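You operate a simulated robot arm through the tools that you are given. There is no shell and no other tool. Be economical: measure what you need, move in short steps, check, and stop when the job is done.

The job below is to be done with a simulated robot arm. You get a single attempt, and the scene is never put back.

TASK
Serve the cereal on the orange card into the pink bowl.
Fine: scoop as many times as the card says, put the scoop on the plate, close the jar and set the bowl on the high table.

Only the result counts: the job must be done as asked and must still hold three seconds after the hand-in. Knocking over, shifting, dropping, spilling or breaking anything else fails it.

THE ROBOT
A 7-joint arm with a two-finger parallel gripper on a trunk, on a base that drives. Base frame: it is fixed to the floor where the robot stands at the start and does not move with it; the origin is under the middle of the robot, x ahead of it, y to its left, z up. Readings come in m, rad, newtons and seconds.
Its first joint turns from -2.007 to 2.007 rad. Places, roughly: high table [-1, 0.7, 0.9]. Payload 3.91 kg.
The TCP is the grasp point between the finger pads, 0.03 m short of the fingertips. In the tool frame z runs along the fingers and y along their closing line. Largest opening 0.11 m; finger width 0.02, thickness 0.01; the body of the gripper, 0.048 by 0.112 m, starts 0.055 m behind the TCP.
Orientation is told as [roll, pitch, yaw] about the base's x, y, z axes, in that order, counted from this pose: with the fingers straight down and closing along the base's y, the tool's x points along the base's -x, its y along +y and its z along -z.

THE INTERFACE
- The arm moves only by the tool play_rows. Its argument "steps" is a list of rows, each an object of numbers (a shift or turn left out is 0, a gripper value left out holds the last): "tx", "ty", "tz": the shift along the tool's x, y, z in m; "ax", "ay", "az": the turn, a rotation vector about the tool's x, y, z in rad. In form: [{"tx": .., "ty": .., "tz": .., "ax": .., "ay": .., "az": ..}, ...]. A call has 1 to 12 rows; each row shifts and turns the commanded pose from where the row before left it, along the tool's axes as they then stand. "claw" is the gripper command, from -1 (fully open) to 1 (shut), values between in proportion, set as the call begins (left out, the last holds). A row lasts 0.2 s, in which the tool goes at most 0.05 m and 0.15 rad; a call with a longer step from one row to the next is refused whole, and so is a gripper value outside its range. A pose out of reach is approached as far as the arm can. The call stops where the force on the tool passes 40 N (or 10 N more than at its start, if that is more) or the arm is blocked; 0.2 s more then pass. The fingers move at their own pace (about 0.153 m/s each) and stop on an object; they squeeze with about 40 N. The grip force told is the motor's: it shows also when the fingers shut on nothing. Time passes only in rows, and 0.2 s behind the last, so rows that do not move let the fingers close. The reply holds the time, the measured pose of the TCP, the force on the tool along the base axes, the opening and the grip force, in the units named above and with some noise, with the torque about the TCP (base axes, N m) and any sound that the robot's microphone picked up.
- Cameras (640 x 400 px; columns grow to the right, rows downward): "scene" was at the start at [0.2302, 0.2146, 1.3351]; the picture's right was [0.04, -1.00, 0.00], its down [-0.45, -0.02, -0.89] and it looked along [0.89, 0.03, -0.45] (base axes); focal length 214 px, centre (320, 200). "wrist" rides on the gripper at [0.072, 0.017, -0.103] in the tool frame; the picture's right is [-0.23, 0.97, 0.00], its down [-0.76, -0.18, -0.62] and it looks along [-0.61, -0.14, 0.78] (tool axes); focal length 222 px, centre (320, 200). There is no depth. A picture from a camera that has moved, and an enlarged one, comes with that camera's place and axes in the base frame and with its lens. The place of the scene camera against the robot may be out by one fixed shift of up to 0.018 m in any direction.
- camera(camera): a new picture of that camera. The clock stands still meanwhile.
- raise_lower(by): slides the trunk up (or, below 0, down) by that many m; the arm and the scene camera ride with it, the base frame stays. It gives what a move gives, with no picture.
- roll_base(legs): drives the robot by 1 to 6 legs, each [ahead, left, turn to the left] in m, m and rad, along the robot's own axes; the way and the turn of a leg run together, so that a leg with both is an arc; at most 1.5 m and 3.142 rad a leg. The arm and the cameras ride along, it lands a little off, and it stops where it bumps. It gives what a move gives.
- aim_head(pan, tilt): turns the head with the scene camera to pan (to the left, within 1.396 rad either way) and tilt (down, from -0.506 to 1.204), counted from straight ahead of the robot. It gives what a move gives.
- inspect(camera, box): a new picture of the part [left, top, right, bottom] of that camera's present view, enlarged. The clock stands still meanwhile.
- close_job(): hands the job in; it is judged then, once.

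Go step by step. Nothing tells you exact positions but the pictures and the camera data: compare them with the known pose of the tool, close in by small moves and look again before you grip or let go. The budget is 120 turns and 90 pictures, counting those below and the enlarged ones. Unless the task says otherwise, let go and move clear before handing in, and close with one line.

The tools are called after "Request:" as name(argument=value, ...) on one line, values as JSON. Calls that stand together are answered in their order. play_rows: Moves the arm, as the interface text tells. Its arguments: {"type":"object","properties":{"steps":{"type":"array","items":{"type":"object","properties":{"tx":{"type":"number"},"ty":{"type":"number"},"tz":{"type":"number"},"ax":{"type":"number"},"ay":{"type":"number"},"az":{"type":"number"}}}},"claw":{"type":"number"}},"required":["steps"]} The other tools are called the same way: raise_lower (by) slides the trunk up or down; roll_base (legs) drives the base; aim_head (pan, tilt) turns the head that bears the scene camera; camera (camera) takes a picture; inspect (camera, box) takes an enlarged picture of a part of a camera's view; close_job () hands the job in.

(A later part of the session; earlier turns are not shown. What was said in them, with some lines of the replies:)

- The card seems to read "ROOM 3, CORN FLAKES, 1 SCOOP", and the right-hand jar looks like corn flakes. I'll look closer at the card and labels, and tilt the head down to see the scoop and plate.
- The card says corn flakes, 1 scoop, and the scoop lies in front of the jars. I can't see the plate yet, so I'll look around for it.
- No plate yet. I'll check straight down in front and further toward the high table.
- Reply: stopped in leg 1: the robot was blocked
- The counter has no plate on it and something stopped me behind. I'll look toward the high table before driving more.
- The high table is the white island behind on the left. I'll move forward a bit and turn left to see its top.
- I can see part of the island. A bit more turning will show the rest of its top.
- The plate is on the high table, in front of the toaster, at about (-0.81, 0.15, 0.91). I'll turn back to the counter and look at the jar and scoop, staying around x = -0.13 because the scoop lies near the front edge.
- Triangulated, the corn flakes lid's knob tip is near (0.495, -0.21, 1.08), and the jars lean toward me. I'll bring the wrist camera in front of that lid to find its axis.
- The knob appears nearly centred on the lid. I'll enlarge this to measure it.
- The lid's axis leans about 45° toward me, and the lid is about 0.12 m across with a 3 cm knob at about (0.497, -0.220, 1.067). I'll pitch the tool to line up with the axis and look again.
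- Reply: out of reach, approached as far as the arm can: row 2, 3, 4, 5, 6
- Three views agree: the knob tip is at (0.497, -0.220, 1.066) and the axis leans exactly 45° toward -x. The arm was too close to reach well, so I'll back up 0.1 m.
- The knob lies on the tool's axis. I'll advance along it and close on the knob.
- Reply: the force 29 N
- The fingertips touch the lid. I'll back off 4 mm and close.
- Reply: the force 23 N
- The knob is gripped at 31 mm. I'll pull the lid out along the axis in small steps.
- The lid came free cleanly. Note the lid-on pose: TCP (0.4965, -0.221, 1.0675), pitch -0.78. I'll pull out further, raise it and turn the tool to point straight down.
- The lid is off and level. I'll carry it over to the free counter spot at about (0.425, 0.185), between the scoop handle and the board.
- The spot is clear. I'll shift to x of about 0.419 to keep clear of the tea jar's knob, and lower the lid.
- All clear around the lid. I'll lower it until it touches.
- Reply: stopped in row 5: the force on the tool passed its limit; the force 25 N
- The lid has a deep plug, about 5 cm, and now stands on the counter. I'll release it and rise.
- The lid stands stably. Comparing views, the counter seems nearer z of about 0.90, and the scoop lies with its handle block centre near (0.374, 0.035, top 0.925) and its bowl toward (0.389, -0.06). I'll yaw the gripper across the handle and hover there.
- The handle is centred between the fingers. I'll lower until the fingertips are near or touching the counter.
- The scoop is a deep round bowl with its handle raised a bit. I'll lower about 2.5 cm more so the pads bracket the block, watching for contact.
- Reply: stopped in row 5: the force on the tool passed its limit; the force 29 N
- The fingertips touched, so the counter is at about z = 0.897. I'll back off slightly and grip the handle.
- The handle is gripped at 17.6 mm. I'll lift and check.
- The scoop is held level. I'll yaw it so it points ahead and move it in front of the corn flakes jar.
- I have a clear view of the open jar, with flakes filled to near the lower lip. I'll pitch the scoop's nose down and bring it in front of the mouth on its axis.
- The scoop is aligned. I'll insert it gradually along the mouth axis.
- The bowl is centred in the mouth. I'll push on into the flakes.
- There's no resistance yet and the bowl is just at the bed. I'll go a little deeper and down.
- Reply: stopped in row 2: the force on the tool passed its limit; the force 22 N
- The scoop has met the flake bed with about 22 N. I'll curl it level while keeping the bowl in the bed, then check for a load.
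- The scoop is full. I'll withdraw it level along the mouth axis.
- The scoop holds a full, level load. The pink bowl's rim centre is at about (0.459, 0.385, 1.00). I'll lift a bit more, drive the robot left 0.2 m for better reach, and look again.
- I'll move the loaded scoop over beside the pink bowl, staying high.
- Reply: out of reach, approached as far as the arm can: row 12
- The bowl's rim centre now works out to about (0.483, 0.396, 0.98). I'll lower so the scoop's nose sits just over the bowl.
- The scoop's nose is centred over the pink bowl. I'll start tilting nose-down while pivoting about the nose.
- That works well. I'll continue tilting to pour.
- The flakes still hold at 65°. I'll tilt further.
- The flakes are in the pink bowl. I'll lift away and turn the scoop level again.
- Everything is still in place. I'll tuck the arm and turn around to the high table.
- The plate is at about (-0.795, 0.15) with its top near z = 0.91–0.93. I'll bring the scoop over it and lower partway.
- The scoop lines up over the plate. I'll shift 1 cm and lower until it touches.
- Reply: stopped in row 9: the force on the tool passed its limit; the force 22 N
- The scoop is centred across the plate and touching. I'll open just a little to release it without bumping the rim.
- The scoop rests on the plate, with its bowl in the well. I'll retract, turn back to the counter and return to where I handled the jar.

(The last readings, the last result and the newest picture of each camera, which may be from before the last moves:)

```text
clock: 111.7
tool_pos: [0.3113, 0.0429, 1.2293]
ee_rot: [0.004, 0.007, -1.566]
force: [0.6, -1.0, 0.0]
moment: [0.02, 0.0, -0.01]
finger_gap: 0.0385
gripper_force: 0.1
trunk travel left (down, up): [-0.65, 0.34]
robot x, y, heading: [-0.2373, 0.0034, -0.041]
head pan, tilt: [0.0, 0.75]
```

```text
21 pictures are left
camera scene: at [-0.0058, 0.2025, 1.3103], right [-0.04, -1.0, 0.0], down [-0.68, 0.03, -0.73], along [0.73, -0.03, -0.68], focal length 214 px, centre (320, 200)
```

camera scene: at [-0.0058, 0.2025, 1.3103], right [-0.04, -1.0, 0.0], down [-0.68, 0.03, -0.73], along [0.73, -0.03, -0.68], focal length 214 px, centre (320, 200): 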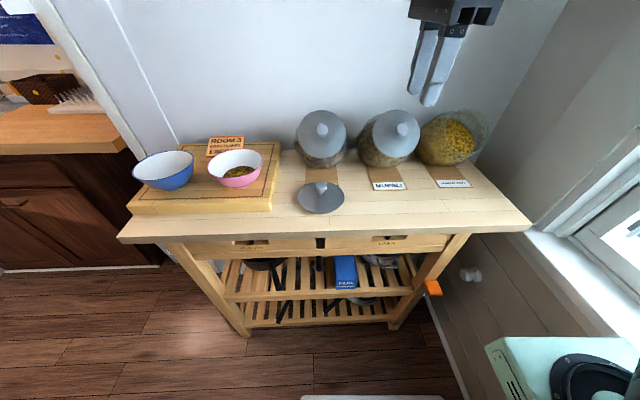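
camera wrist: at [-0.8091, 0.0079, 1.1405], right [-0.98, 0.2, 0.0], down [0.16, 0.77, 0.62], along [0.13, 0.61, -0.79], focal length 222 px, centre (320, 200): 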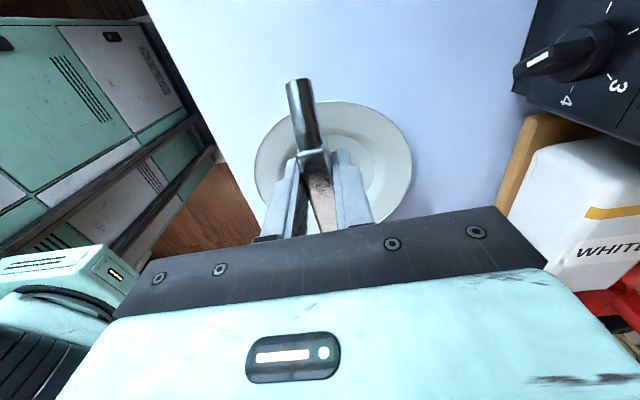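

All fine. I'll turn the gripper back to yaw 0 and go above the lid.

Request:
play_rows(steps=[{"az": -0.141}, {"az": -0.141}, {"az": -0.141}, {"az": -0.141}, {"az": -0.141}, {"az": -0.141}, {"az": -0.141}, {"az": -0.141}, {"az": -0.141}, {"az": -0.141}, {"az": -0.141}], claw=-0.3)

Request:
play_rows(steps=[{"tx": -0.027, "ty": 0.036, "tz": 0.02}, {"tx": -0.027, "ty": 0.036, "tz": 0.02}, {"tx": -0.027, "ty": 0.036, "tz": 0.02}, {"tx": -0.027, "ty": 0.036, "tz": 0.02}, {"tz": 0.04}])

Request:
camera(camera="wrist")

```text
clock: 114.1
tool_pos: [0.3103, 0.0433, 1.2288]
ee_rot: [0.008, 0.0, -0.012]
force: [0.1, 0.4, 0.9]
moment: [0.01, -0.01, 0.01]
finger_gap: 0.0715
gripper_force: 0.0
trunk travel left (down, up): [-0.65, 0.34]
robot x, y, heading: [-0.2337, 0.0, -0.038]
head pan, tilt: [0.0, 0.75]
```

```text
clock: 115.3
tool_pos: [0.4214, 0.1866, 1.1114]
ee_rot: [0.008, -0.004, -0.012]
force: [-0.3, 0.1, 1.1]
moment: [0.02, -0.03, 0.01]
finger_gap: 0.0712
gripper_force: 0.0
trunk travel left (down, up): [-0.65, 0.34]
robot x, y, heading: [-0.2369, 0.0032, -0.039]
head pan, tilt: [0.0, 0.75]
```

```text
20 pictures are left
camera wrist: at [0.3475, 0.2041, 1.214], right [0.24, 0.97, 0.01], down [0.76, -0.19, 0.62], along [0.61, -0.14, -0.78], focal length 222 px, centre (320, 200)
```

wrist: 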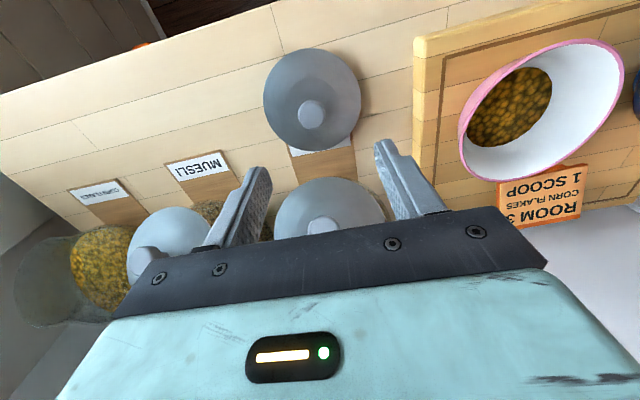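

The view matches the one right after I released the lid. I'll lower by 0.155 m and grip the knob at the same height as before.

Request:
play_rows(steps=[{"tz": 0.04}, {"tz": 0.04}, {"tz": 0.03}, {"tz": 0.025}, {"tz": 0.01}, {"tz": 0.0095}])

Request:
play_rows(steps=[{}, {}, {}, {}], claw=1)

Request:
play_rows(steps=[{"tz": -0.02}, {"tz": -0.03}, {"tz": -0.04}, {"tz": -0.045}, {"tz": -0.045}, {"tz": -0.045}])

Request:
camera(camera="wrist")

```text
clock: 116.7
tool_pos: [0.4196, 0.1882, 0.9553]
ee_rot: [0.009, -0.003, -0.013]
force: [0.1, 0.0, -0.2]
moment: [-0.02, 0.03, -0.01]
finger_gap: 0.0716
gripper_force: 0.1
trunk travel left (down, up): [-0.65, 0.34]
robot x, y, heading: [-0.2351, 0.0006, -0.039]
head pan, tilt: [0.0, 0.75]
```

```text
clock: 117.7
tool_pos: [0.4192, 0.1887, 0.9559]
ee_rot: [0.01, -0.002, -0.012]
force: [-1.0, -0.9, -0.3]
moment: [-0.04, 0.0, -0.06]
finger_gap: 0.0308
gripper_force: 39.8
trunk travel left (down, up): [-0.65, 0.34]
robot x, y, heading: [-0.2344, 0.0024, -0.04]
head pan, tilt: [0.0, 0.75]
```

```text
clock: 119.1
tool_pos: [0.4217, 0.1843, 1.1801]
ee_rot: [0.008, -0.001, -0.013]
force: [-0.4, 0.4, -1.1]
moment: [-0.02, 0.02, 0.0]
finger_gap: 0.0308
gripper_force: 40.2
trunk travel left (down, up): [-0.65, 0.34]
robot x, y, heading: [-0.2299, -0.0008, -0.043]
head pan, tilt: [0.0, 0.75]
```

```text
19 pictures are left
camera wrist: at [0.3481, 0.2024, 1.2839], right [0.24, 0.97, 0.01], down [0.76, -0.19, 0.62], along [0.61, -0.14, -0.78], focal length 222 px, centre (320, 200)
```

wrist: 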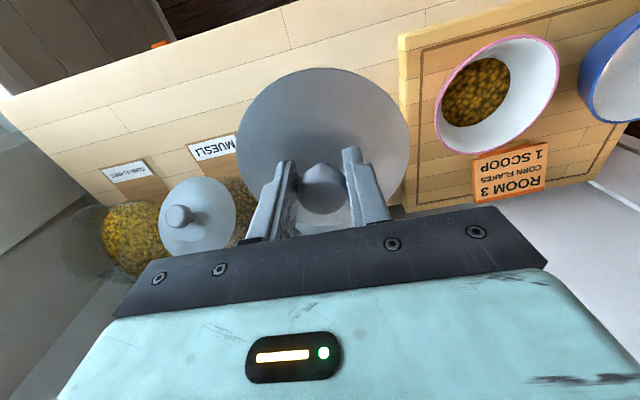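

The lid is in hand again. I'll carry it back in front of the jar and pitch it to the mouth's axis.

Request:
play_rows(steps=[{"tx": -0.0016, "ty": -0.045, "tz": -0.009}, {"tx": -0.0016, "ty": -0.045}, {"tx": -0.0016, "ty": -0.045}, {"tx": -0.0016, "ty": -0.045}, {"tx": -0.0016, "ty": -0.045}, {"tx": -0.0016, "ty": -0.045}, {"tx": -0.0016, "ty": -0.045}, {"tx": -0.0016, "ty": -0.045}, {"tx": -0.0016, "ty": -0.045}])

Request:
play_rows(steps=[{"ay": -0.131}, {"ay": -0.131}, {"ay": -0.131}, {"ay": -0.131}, {"ay": -0.131}, {"ay": -0.124}])

Request:
aim_head(pan=-0.46, tilt=0.6)

Request:
inspect(camera="scene", box=[272, 80, 400, 160])

```text
clock: 121.1
tool_pos: [0.431, -0.2193, 1.1867]
ee_rot: [0.008, -0.002, -0.012]
force: [0.9, -0.2, -0.7]
moment: [-0.04, 0.01, 0.01]
finger_gap: 0.0308
gripper_force: 40.7
trunk travel left (down, up): [-0.65, 0.34]
robot x, y, heading: [-0.2394, -0.0017, -0.04]
head pan, tilt: [0.0, 0.75]
```

```text
clock: 122.5
tool_pos: [0.4305, -0.2187, 1.1866]
ee_rot: [0.011, -0.783, -0.022]
force: [0.0, -0.5, -0.8]
moment: [0.0, 0.03, 0.05]
finger_gap: 0.0308
gripper_force: 40.1
trunk travel left (down, up): [-0.65, 0.34]
robot x, y, heading: [-0.2353, 0.0001, -0.039]
head pan, tilt: [0.0, 0.75]
```

```text
clock: 123.4
tool_pos: [0.4303, -0.2184, 1.1859]
ee_rot: [0.013, -0.781, -0.022]
force: [0.1, 0.2, -1.6]
moment: [0.03, 0.03, 0.0]
finger_gap: 0.0309
gripper_force: 40.1
trunk travel left (down, up): [-0.65, 0.34]
robot x, y, heading: [-0.2348, 0.0, -0.04]
head pan, tilt: [-0.461, 0.6]
```

```text
5.00 times, centred on (336, 120) of scene
camera zoom: at [-0.011, 0.1634, 1.3232], right [-0.48, -0.88, 0.0], down [-0.5, 0.27, -0.82], along [0.72, -0.4, -0.57], focal length 1072 px, centre (240, 600)
```

zoom: 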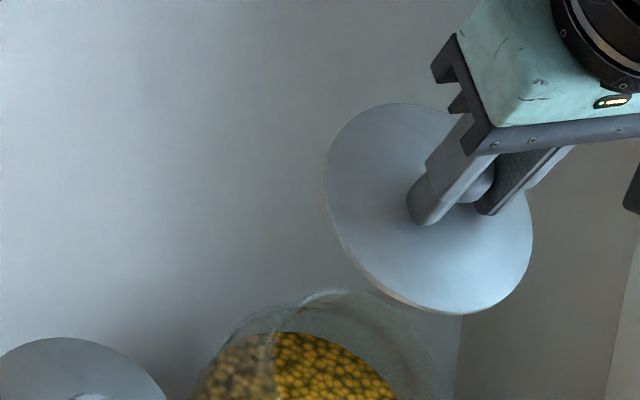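

The lid is aligned in angle. I'll shift sideways onto the axis first, then advance to 6 cm short of the seat.

Request:
play_rows(steps=[{"tx": 0.0184, "ty": -0.001}, {"tx": 0.0183, "ty": -0.001}, {"tz": 0.025}, {"tz": 0.025}, {"tz": 0.0207}])

Request:
inspect(camera="scene", box=[272, 80, 400, 160])

Request:
camera(camera="wrist")

```text
clock: 124.6
tool_pos: [0.454, -0.2202, 1.1102]
ee_rot: [0.013, -0.781, -0.021]
force: [-1.2, -0.6, -0.6]
moment: [0.02, 0.0, 0.0]
finger_gap: 0.0308
gripper_force: 39.5
trunk travel left (down, up): [-0.65, 0.34]
robot x, y, heading: [-0.2356, -0.0011, -0.041]
head pan, tilt: [-0.461, 0.6]
```

```text
5.00 times, centred on (336, 120) of scene
camera zoom: at [-0.0114, 0.1633, 1.3233], right [-0.48, -0.88, 0.0], down [-0.5, 0.27, -0.83], along [0.72, -0.4, -0.56], focal length 1072 px, centre (240, 600)
```

zoom: 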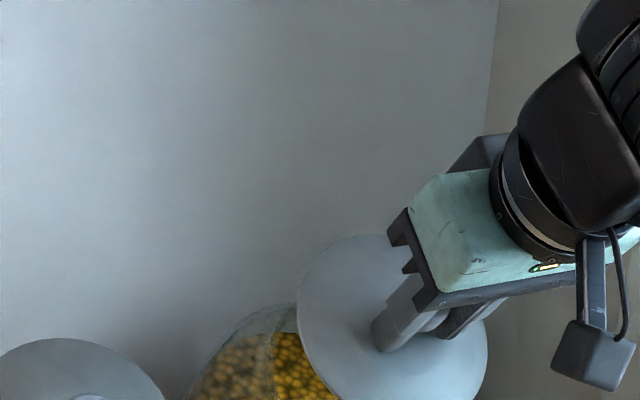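

```text
16 pictures are left
camera wrist: at [0.3298, -0.2022, 1.1319], right [0.17, 0.97, 0.17], down [0.1, -0.19, 0.98], along [0.98, -0.15, -0.13], focal length 222 px, centre (320, 200)
```

wrist: 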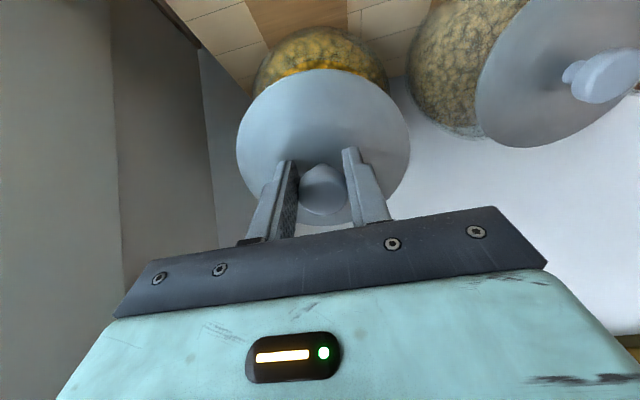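

The lid is concentric with the jar. I'll advance slowly to the seat.

Request:
play_rows(steps=[{"tz": 0.015}, {"tz": 0.015}, {"tz": 0.01}, {"tz": 0.007}, {"tz": 0.005}, {"tz": 0.003}, {"tz": 0.002}, {"tz": 0.002}, {"tz": 0.002}, {"tz": 0.002}])

Request:
camera(camera="wrist")

```text
clock: 126.8
tool_pos: [0.4984, -0.2216, 1.0702]
ee_rot: [0.01, -0.79, -0.02]
force: [-6.7, 0.8, 16.0]
moment: [0.15, 0.22, 0.1]
finger_gap: 0.0307
gripper_force: 40.0
trunk travel left (down, up): [-0.65, 0.34]
robot x, y, heading: [-0.2336, 0.0008, -0.038]
head pan, tilt: [-0.461, 0.6]
stopped in row 10: the force on the tool passed its limit (the readings are from after the stop); the commanded pose is now the measured one
```

```text
15 pictures are left
camera wrist: at [0.3733, -0.2028, 1.0912], right [0.17, 0.97, 0.17], down [0.09, -0.19, 0.98], along [0.98, -0.15, -0.12], focal length 222 px, centre (320, 200)
```

wrist: 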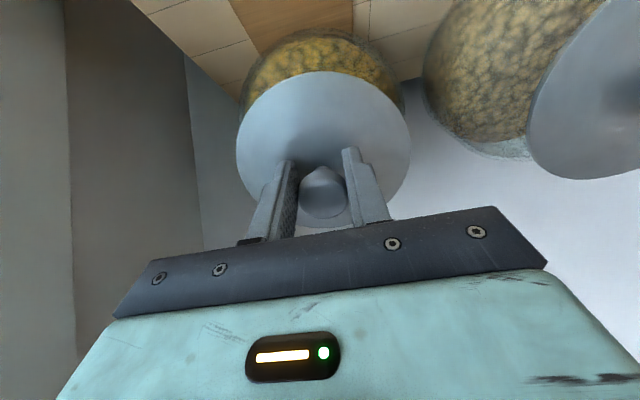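

The lid seated at the original position to within 1 mm, with contact force. I'll release it and back off.

Request:
play_rows(steps=[{}, {}, {}], claw=-0.4)

Request:
play_rows(steps=[{"tz": -0.015}, {"tz": -0.03}, {"tz": -0.04}, {"tz": -0.03}])

Request:
camera(camera="wrist")

Request:
inspect(camera="scene", box=[240, 90, 400, 190])

```text
clock: 127.6
tool_pos: [0.4985, -0.2213, 1.069]
ee_rot: [0.011, -0.786, -0.022]
force: [-0.4, 0.5, 0.4]
moment: [-0.02, 0.0, -0.01]
finger_gap: 0.0769
gripper_force: 0.0
trunk travel left (down, up): [-0.65, 0.34]
robot x, y, heading: [-0.2343, 0.0, -0.038]
head pan, tilt: [-0.461, 0.6]
```

```text
clock: 128.6
tool_pos: [0.4165, -0.2204, 1.1498]
ee_rot: [0.012, -0.788, -0.02]
force: [0.2, -0.6, -0.2]
moment: [0.03, 0.0, 0.0]
finger_gap: 0.0769
gripper_force: 0.0
trunk travel left (down, up): [-0.65, 0.34]
robot x, y, heading: [-0.2352, 0.0015, -0.042]
head pan, tilt: [-0.461, 0.6]
```

```text
14 pictures are left
camera wrist: at [0.2924, -0.2023, 1.1712], right [0.17, 0.97, 0.17], down [0.09, -0.19, 0.98], along [0.98, -0.15, -0.12], focal length 222 px, centre (320, 200)
```

wrist: 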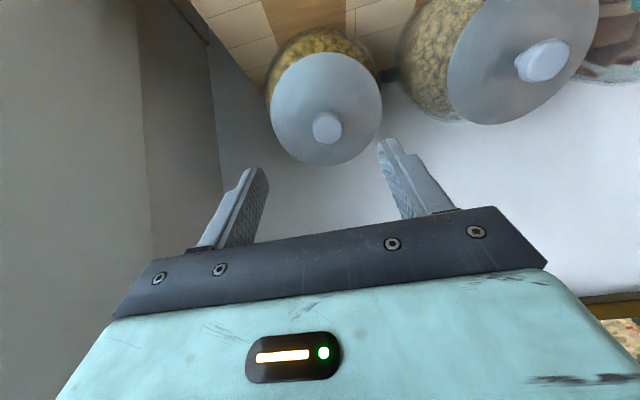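

```text
4.00 times, centred on (320, 140) of scene
camera zoom: at [-0.0108, 0.1633, 1.3231], right [-0.48, -0.88, 0.0], down [-0.5, 0.27, -0.82], along [0.72, -0.4, -0.57], focal length 858 px, centre (320, 440)
```

zoom: 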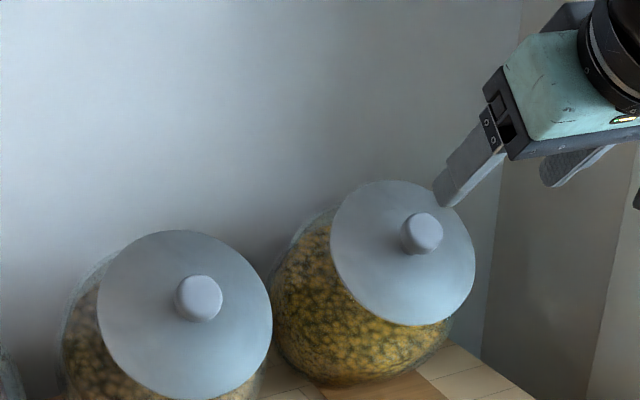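

The jar is closed, looking just as it did at the start. Next is the bowl: I'll straighten the tool, drive left 0.2 m and look at the pink bowl.

Request:
play_rows(steps=[{"tx": -0.028, "tz": -0.0284}, {"tx": -0.028, "tz": -0.0284}, {"ay": 0.131}, {"ay": 0.131}, {"ay": 0.131}, {"ay": 0.131}, {"ay": 0.131}, {"ay": 0.131}])

Request:
roll_base(legs=[[0, 0.2, 0.04]])

Request:
play_rows(steps=[{"ty": 0.04}, {"ty": 0.045}, {"ty": 0.045}, {"ty": 0.045}, {"ty": 0.045}, {"ty": 0.045}, {"ty": 0.045}, {"ty": 0.04}])

Request:
camera(camera="wrist")

```text
clock: 130.4
tool_pos: [0.4163, -0.2219, 1.2291]
ee_rot: [0.01, 0.002, -0.014]
force: [-0.3, -0.5, 0.8]
moment: [0.02, -0.02, -0.03]
finger_gap: 0.0772
gripper_force: 0.1
trunk travel left (down, up): [-0.65, 0.34]
robot x, y, heading: [-0.2383, 0.0018, -0.038]
head pan, tilt: [-0.461, 0.6]
```

```text
clock: 132.0
tool_pos: [0.4296, 0.0047, 1.2297]
ee_rot: [0.01, -0.001, 0.028]
force: [-0.5, -0.4, 1.2]
moment: [-0.01, -0.01, 0.01]
finger_gap: 0.0768
gripper_force: 0.1
trunk travel left (down, up): [-0.65, 0.34]
robot x, y, heading: [-0.2346, 0.1975, 0.005]
head pan, tilt: [-0.461, 0.6]
```

```text
clock: 133.8
tool_pos: [0.4191, 0.354, 1.2317]
ee_rot: [0.01, -0.001, 0.026]
force: [-0.9, -0.4, 0.0]
moment: [0.07, 0.0, 0.0]
finger_gap: 0.0771
gripper_force: 0.2
trunk travel left (down, up): [-0.65, 0.34]
robot x, y, heading: [-0.2285, 0.2006, 0.005]
head pan, tilt: [-0.461, 0.6]
```

```text
12 pictures are left
camera wrist: at [0.3454, 0.3691, 1.3351], right [0.2, 0.98, 0.01], down [0.77, -0.16, 0.62], along [0.61, -0.12, -0.78], focal length 222 px, centre (320, 200)
```

wrist: 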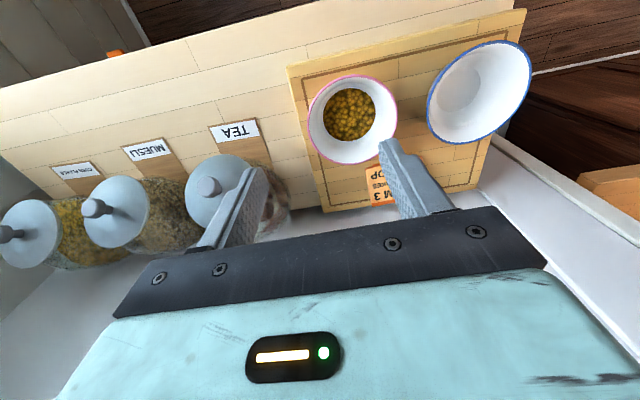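

The bowl's rim centre is (0.475, 0.397, 0.986), with a radius of about 0.068. I'll pinch the wall on its right (-y) side, so I'll move above that rim point first.

Request:
play_rows(steps=[{"tx": -0.0139, "ty": -0.0061, "tz": 0.043}, {"tx": -0.0139, "ty": -0.0061, "tz": 0.043}, {"tx": -0.0139, "ty": -0.0061, "tz": 0.043}, {"tx": -0.0139, "ty": -0.0061, "tz": 0.043}], claw=0.09)

Request:
aim_head(pan=0.0, tilt=0.7)

Request:
camera(camera="wrist")

Request:
inspect(camera="scene", box=[250, 110, 410, 210])

```text
clock: 134.8
tool_pos: [0.4734, 0.3343, 1.0588]
ee_rot: [0.009, 0.0, 0.028]
force: [0.2, -0.7, 0.6]
moment: [0.01, -0.02, 0.03]
finger_gap: 0.05
gripper_force: 0.1
trunk travel left (down, up): [-0.65, 0.34]
robot x, y, heading: [-0.2331, 0.2045, -0.003]
head pan, tilt: [-0.461, 0.6]
```

```text
clock: 135.7
tool_pos: [0.474, 0.3341, 1.0602]
ee_rot: [0.009, -0.002, 0.029]
force: [-0.3, -0.8, -0.2]
moment: [0.03, 0.01, 0.0]
finger_gap: 0.05
gripper_force: 0.1
trunk travel left (down, up): [-0.65, 0.34]
robot x, y, heading: [-0.2317, 0.1976, -0.003]
head pan, tilt: [0.0, 0.7]
```

```text
11 pictures are left
camera wrist: at [0.4005, 0.3479, 1.163], right [0.2, 0.98, 0.01], down [0.77, -0.16, 0.62], along [0.61, -0.12, -0.78], focal length 222 px, centre (320, 200)
```

wrist: 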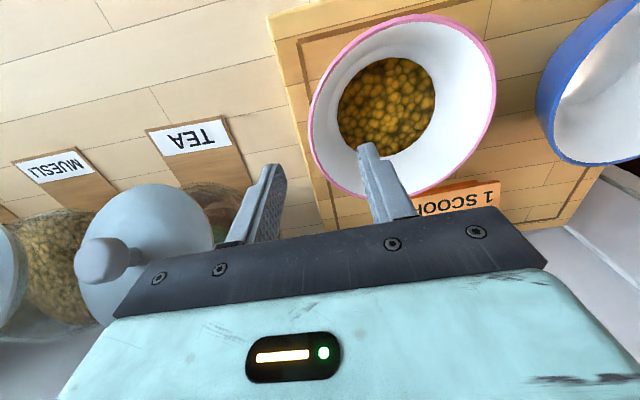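

```text
4.00 times, centred on (330, 160) of scene
camera zoom: at [-0.0081, 0.411, 1.3146], right [0.0, -1.0, 0.0], down [-0.64, 0.0, -0.77], along [0.77, 0.0, -0.64], focal length 858 px, centre (280, 360)
```

zoom: 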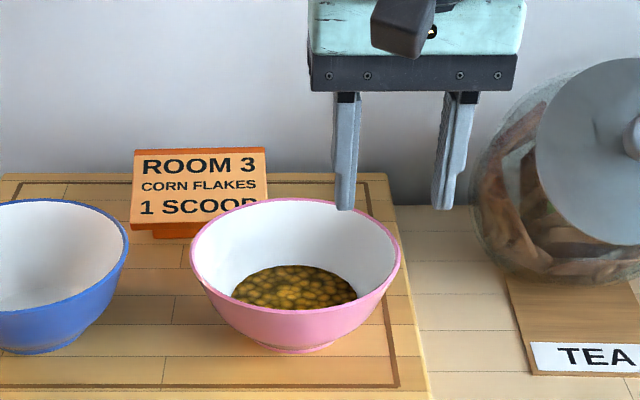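

The fingers will straddle the right rim. I'll make a small correction and lower.

Request:
play_rows(steps=[{"tx": 0.006, "ty": -0.005, "tz": 0.01}, {"tz": 0.025}, {"tz": 0.02}, {"tz": 0.01}, {"tz": 0.005}, {"tz": 0.004}])

Request:
inspect(camera="scene", box=[250, 110, 410, 210])

```text
clock: 137.1
tool_pos: [0.4697, 0.3286, 0.9857]
ee_rot: [0.009, 0.0, 0.028]
force: [0.6, 0.8, 0.8]
moment: [-0.04, 0.04, -0.02]
finger_gap: 0.0509
gripper_force: 0.6
trunk travel left (down, up): [-0.65, 0.34]
robot x, y, heading: [-0.2304, 0.1998, 0.002]
head pan, tilt: [0.0, 0.7]
```

```text
4.00 times, centred on (330, 160) of scene
camera zoom: at [-0.0081, 0.4111, 1.3147], right [0.0, -1.0, 0.0], down [-0.64, 0.0, -0.76], along [0.76, 0.0, -0.64], focal length 858 px, centre (280, 360)
```

zoom: 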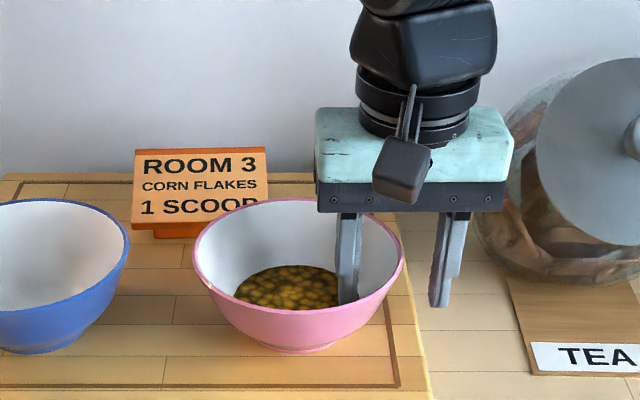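

The inner finger just brushes the wall. I'll rise 5 mm and close on it.

Request:
play_rows(steps=[{"tz": -0.005}])

Request:
play_rows(steps=[{}, {}, {}, {}], claw=1)

Request:
inspect(camera="scene", box=[250, 110, 410, 210])

```text
clock: 137.5
tool_pos: [0.4695, 0.329, 0.9907]
ee_rot: [0.006, 0.0, 0.028]
force: [0.1, -0.6, 0.1]
moment: [0.0, -0.01, 0.01]
finger_gap: 0.0503
gripper_force: 0.0
trunk travel left (down, up): [-0.65, 0.34]
robot x, y, heading: [-0.2294, 0.1998, 0.003]
head pan, tilt: [0.0, 0.7]
```

```text
clock: 138.5
tool_pos: [0.4699, 0.3293, 0.9918]
ee_rot: [0.01, -0.005, 0.025]
force: [3.6, 5.1, 19.5]
moment: [2.05, -0.07, -0.28]
finger_gap: 0.024
gripper_force: 40.1
trunk travel left (down, up): [-0.65, 0.34]
robot x, y, heading: [-0.2293, 0.2011, 0.001]
head pan, tilt: [0.0, 0.7]
```

```text
4.00 times, centred on (330, 160) of scene
camera zoom: at [-0.0086, 0.4111, 1.3148], right [0.0, -1.0, 0.0], down [-0.64, 0.0, -0.77], along [0.77, 0.0, -0.64], focal length 858 px, centre (280, 360)
```

zoom: 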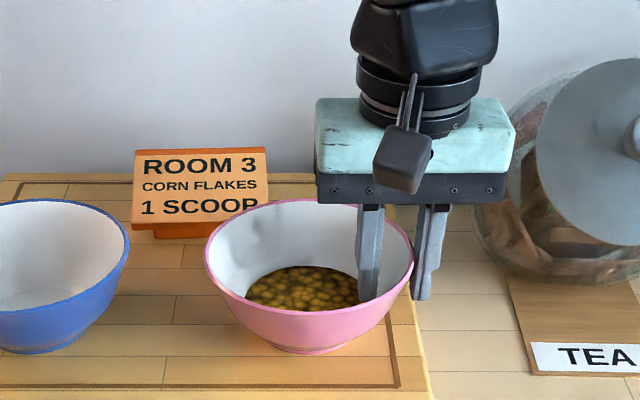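

The rim is gripped. I'll lift a little and check the bowl's tilt.

Request:
play_rows(steps=[{"tz": -0.005}, {"tz": -0.01}, {"tz": -0.015}, {}])

Request:
inspect(camera="scene", box=[250, 110, 410, 210])

```text
clock: 139.5
tool_pos: [0.4693, 0.3293, 1.0219]
ee_rot: [0.008, 0.001, 0.028]
force: [-0.1, 5.3, 10.7]
moment: [1.35, -0.03, 0.03]
finger_gap: 0.0109
gripper_force: 40.2
trunk travel left (down, up): [-0.65, 0.34]
robot x, y, heading: [-0.231, 0.2025, 0.001]
head pan, tilt: [0.0, 0.7]
```

```text
4.00 times, centred on (330, 160) of scene
camera zoom: at [-0.0086, 0.4112, 1.3147], right [0.0, -1.0, 0.0], down [-0.64, 0.0, -0.77], along [0.77, 0.0, -0.64], focal length 858 px, centre (280, 360)
```

zoom: 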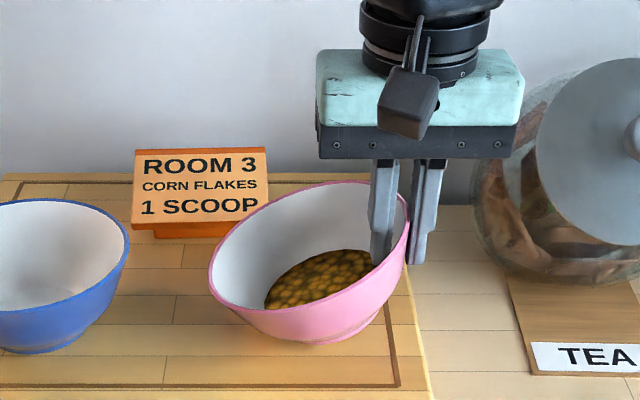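

The wall has seated flush between the fingers, but the bowl hangs tilted by about 25°. I'll lift a bit more and roll the wrist to level it.

Request:
play_rows(steps=[{"tz": -0.01}, {"ax": -0.08, "tz": -0.005}, {"ax": -0.09}, {"ax": -0.09}, {"ax": -0.09}, {"ax": -0.08}, {}])

Request:
inspect(camera="scene", box=[250, 110, 410, 210])

```text
clock: 141.1
tool_pos: [0.4698, 0.3284, 1.0361]
ee_rot: [0.441, -0.001, 0.028]
force: [-0.6, -0.4, -2.8]
moment: [-0.17, -0.01, 0.01]
finger_gap: 0.0101
gripper_force: 40.1
trunk travel left (down, up): [-0.65, 0.34]
robot x, y, heading: [-0.2293, 0.2014, -0.001]
head pan, tilt: [0.0, 0.7]
```

```text
4.00 times, centred on (330, 160) of scene
camera zoom: at [-0.008, 0.4112, 1.3145], right [0.0, -1.0, 0.0], down [-0.64, 0.0, -0.76], along [0.76, 0.0, -0.64], focal length 858 px, centre (280, 360)
```

zoom: 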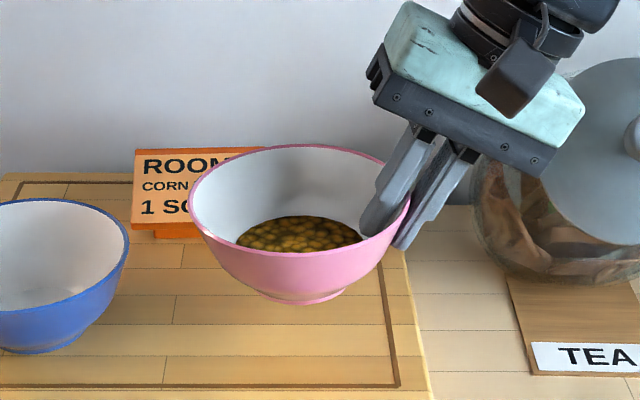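

The bowl is level and clear of the board. I'll raise it, pull it in toward the robot and turn around to the high table.

Request:
play_rows(steps=[{"tz": -0.02, "ty": 0.0094}, {"tz": -0.0271, "ty": 0.0128}, {"tz": -0.0271, "ty": 0.0128}, {"tz": -0.0271, "ty": 0.0128}, {"tz": -0.0271, "ty": 0.0128}, {"tx": 0.02}, {"tx": 0.03}, {"tx": 0.035}, {"tx": 0.035}, {"tx": 0.03}, {"tx": 0.02}])

Request:
roll_base(legs=[[0.09, 0, 0], [0, 0, 1.57], [0, 0, 1.565], [0, -0.2, 0]])

Request:
camera(camera="scene")

```text
clock: 143.5
tool_pos: [0.2998, 0.3222, 1.1794]
ee_rot: [0.437, -0.001, 0.028]
force: [0.5, -0.3, -2.8]
moment: [-0.19, 0.01, -0.01]
finger_gap: 0.0101
gripper_force: 39.4
trunk travel left (down, up): [-0.65, 0.34]
robot x, y, heading: [-0.2327, 0.201, -0.001]
head pan, tilt: [0.0, 0.7]
```

```text
clock: 153.4
tool_pos: [-0.6721, 0.2757, 1.1791]
ee_rot: [0.439, 0.0, -3.11]
force: [-0.7, -0.7, -3.1]
moment: [0.19, 0.02, -0.01]
finger_gap: 0.01
gripper_force: 39.8
trunk travel left (down, up): [-0.65, 0.34]
robot x, y, heading: [-0.1462, 0.3993, -3.139]
head pan, tilt: [0.0, 0.7]
```

```text
5 pictures are left
camera scene: at [-0.3721, 0.201, 1.3146], right [0.0, 1.0, 0.0], down [0.64, 0.0, -0.76], along [-0.76, 0.0, -0.64], focal length 214 px, centre (320, 200)
```

scene: 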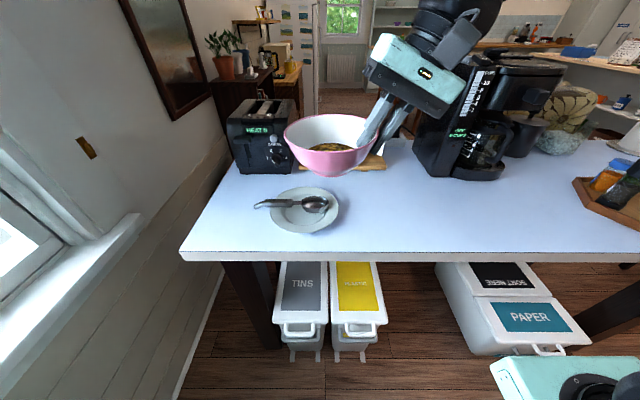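

The scoop and plate are fine, and the table in front of the coffee machine is free. I'll move the bowl to about (-0.80, 0.43) and lower it partway.

Request:
play_rows(steps=[{"tx": -0.0202, "ty": -0.03375, "tz": -0.016}, {"tx": -0.0202, "ty": -0.03375, "tz": -0.016}, {"tx": -0.0202, "ty": -0.03375, "tz": -0.016}, {"tx": -0.0202, "ty": -0.03375, "tz": -0.016}, {"tx": -0.0202, "ty": -0.03375, "tz": -0.016}, {"tx": -0.0202, "ty": -0.03375, "tz": -0.016}])

Request:
play_rows(steps=[{"ty": -0.0149, "tz": 0.0316}, {"ty": -0.0149, "tz": 0.0316}, {"ty": -0.0149, "tz": 0.0316}, {"ty": -0.0107, "tz": 0.0226}])

Request:
camera(camera="scene")

```text
clock: 154.8
tool_pos: [-0.801, 0.4958, 1.1776]
ee_rot: [0.439, -0.001, -3.111]
force: [0.9, -1.1, -2.6]
moment: [0.19, 0.01, -0.02]
finger_gap: 0.0098
gripper_force: 40.0
trunk travel left (down, up): [-0.65, 0.34]
robot x, y, heading: [-0.1429, 0.4013, -3.134]
head pan, tilt: [0.0, 0.7]
```

```text
clock: 155.8
tool_pos: [-0.8013, 0.497, 1.0487]
ee_rot: [0.438, -0.001, -3.11]
force: [-0.2, -1.2, -2.2]
moment: [0.16, 0.0, 0.02]
finger_gap: 0.0098
gripper_force: 39.8
trunk travel left (down, up): [-0.65, 0.34]
robot x, y, heading: [-0.1452, 0.3993, -3.133]
head pan, tilt: [0.0, 0.7]
```

```text
4 pictures are left
camera scene: at [-0.3719, 0.201, 1.3146], right [0.0, 1.0, 0.0], down [0.64, 0.0, -0.76], along [-0.76, 0.0, -0.64], focal length 214 px, centre (320, 200)
```

scene: 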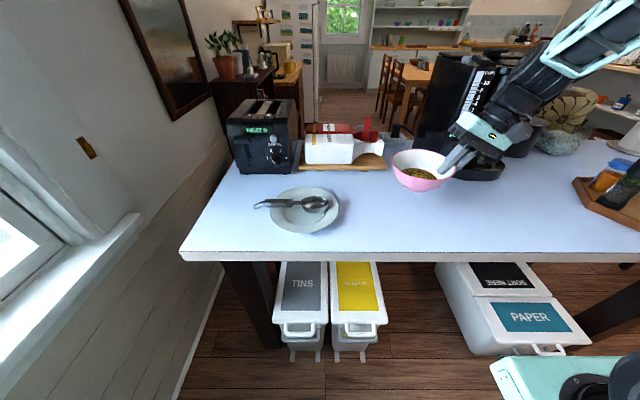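

The bowl is over free table and clear of the coffee machine. I'll lower it until it touches.

Request:
play_rows(steps=[{"ty": -0.0085, "tz": 0.0181}, {"ty": -0.0064, "tz": 0.0136}, {"ty": -0.0043, "tz": 0.009}, {"ty": -0.0026, "tz": 0.0054}, {"ty": -0.0026, "tz": 0.0054}, {"ty": -0.0026, "tz": 0.0054}, {"ty": -0.0026, "tz": 0.0054}, {"ty": -0.0026, "tz": 0.0054}, {"ty": -0.0026, "tz": 0.0054}, {"ty": -0.0026, "tz": 0.0054}, {"ty": -0.0026, "tz": 0.0054}, {"ty": -0.0026, "tz": 0.0054}])

```text
clock: 158.5
tool_pos: [-0.8028, 0.4975, 0.9549]
ee_rot: [0.439, -0.007, -3.114]
force: [5.5, 3.0, 22.1]
moment: [-0.47, -0.34, 0.21]
finger_gap: 0.0099
gripper_force: 40.4
trunk travel left (down, up): [-0.65, 0.34]
robot x, y, heading: [-0.1457, 0.4007, -3.138]
head pan, tilt: [0.0, 0.7]
stopped in row 12: the force on the tool passed its limit (the readings are from after the stop); the commanded pose is now the measured one
```

Request:
inspect(camera="scene", box=[352, 130, 512, 230])

```text
4.00 times, centred on (432, 180) of scene
camera zoom: at [-0.371, 0.2013, 1.3149], right [0.0, 1.0, 0.0], down [0.64, 0.0, -0.77], along [-0.77, 0.0, -0.64], focal length 858 px, centre (-128, 280)
```

zoom: 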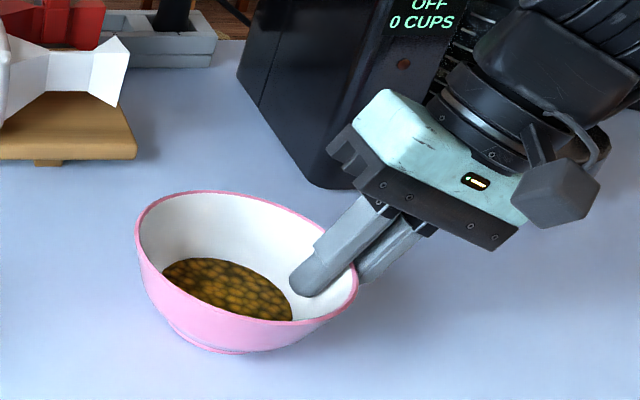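

The bowl is on the table and level. I'll ease off, open slightly and withdraw along the finger direction.

Request:
play_rows(steps=[{"ty": 0.0009, "tz": -0.0018}, {}])

Request:
play_rows(steps=[{}, {}, {}], claw=0.4)

Request:
play_rows(steps=[{"tz": -0.01}, {"tz": -0.02}, {"tz": -0.03}, {"tz": -0.03}, {"tz": -0.03}])

Request:
camera(camera="scene")

```text
clock: 159.1
tool_pos: [-0.803, 0.4994, 0.9556]
ee_rot: [0.437, -0.003, -3.111]
force: [2.5, -0.3, 7.9]
moment: [-0.22, -0.09, 0.11]
finger_gap: 0.0097
gripper_force: 39.9
trunk travel left (down, up): [-0.65, 0.34]
robot x, y, heading: [-0.1432, 0.4022, -3.139]
head pan, tilt: [0.0, 0.7]
```

```text
clock: 159.9
tool_pos: [-0.8023, 0.4978, 0.9559]
ee_rot: [0.438, -0.004, -3.114]
force: [0.2, 0.0, -0.6]
moment: [0.02, -0.02, 0.0]
finger_gap: 0.033
gripper_force: 0.0
trunk travel left (down, up): [-0.65, 0.34]
robot x, y, heading: [-0.1414, 0.4009, -3.141]
head pan, tilt: [0.0, 0.7]
```

```text
clock: 161.1
tool_pos: [-0.8032, 0.549, 1.0631]
ee_rot: [0.436, -0.006, -3.112]
force: [0.5, 0.0, -0.3]
moment: [-0.01, -0.03, 0.04]
finger_gap: 0.0331
gripper_force: 0.0
trunk travel left (down, up): [-0.65, 0.34]
robot x, y, heading: [-0.1454, 0.3982, -3.139]
head pan, tilt: [0.0, 0.7]
```

```text
2 pictures are left
camera scene: at [-0.3722, 0.2012, 1.3145], right [0.0, 1.0, 0.0], down [0.64, 0.0, -0.76], along [-0.76, 0.0, -0.64], focal length 214 px, centre (320, 200)
```

scene: 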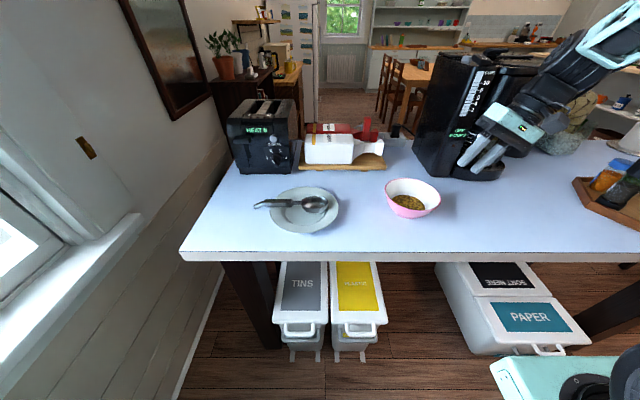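

The bowl stands level on the high table with its cereal, the scoop is on the plate and the jar is closed. The gripper is clear, so I'll hand in.

Request:
play_rows(steps=[{"tz": -0.03}, {"tz": -0.03}, {}])

Request:
close_job()

```text
clock: 161.9
tool_pos: [-0.8034, 0.5764, 1.1179]
ee_rot: [0.438, -0.007, -3.113]
force: [-0.3, 0.3, 0.2]
moment: [-0.01, -0.01, 0.0]
finger_gap: 0.0329
gripper_force: 0.2
trunk travel left (down, up): [-0.65, 0.34]
robot x, y, heading: [-0.1426, 0.3982, -3.135]
head pan, tilt: [0.0, 0.7]
```

```text
The job is handed in.
```

I poured one scoop of corn flakes into the pink bowl, put the scoop on the plate, closed the jar and set the bowl on the high table; the job is handed in, but I haven't seen a verdict.
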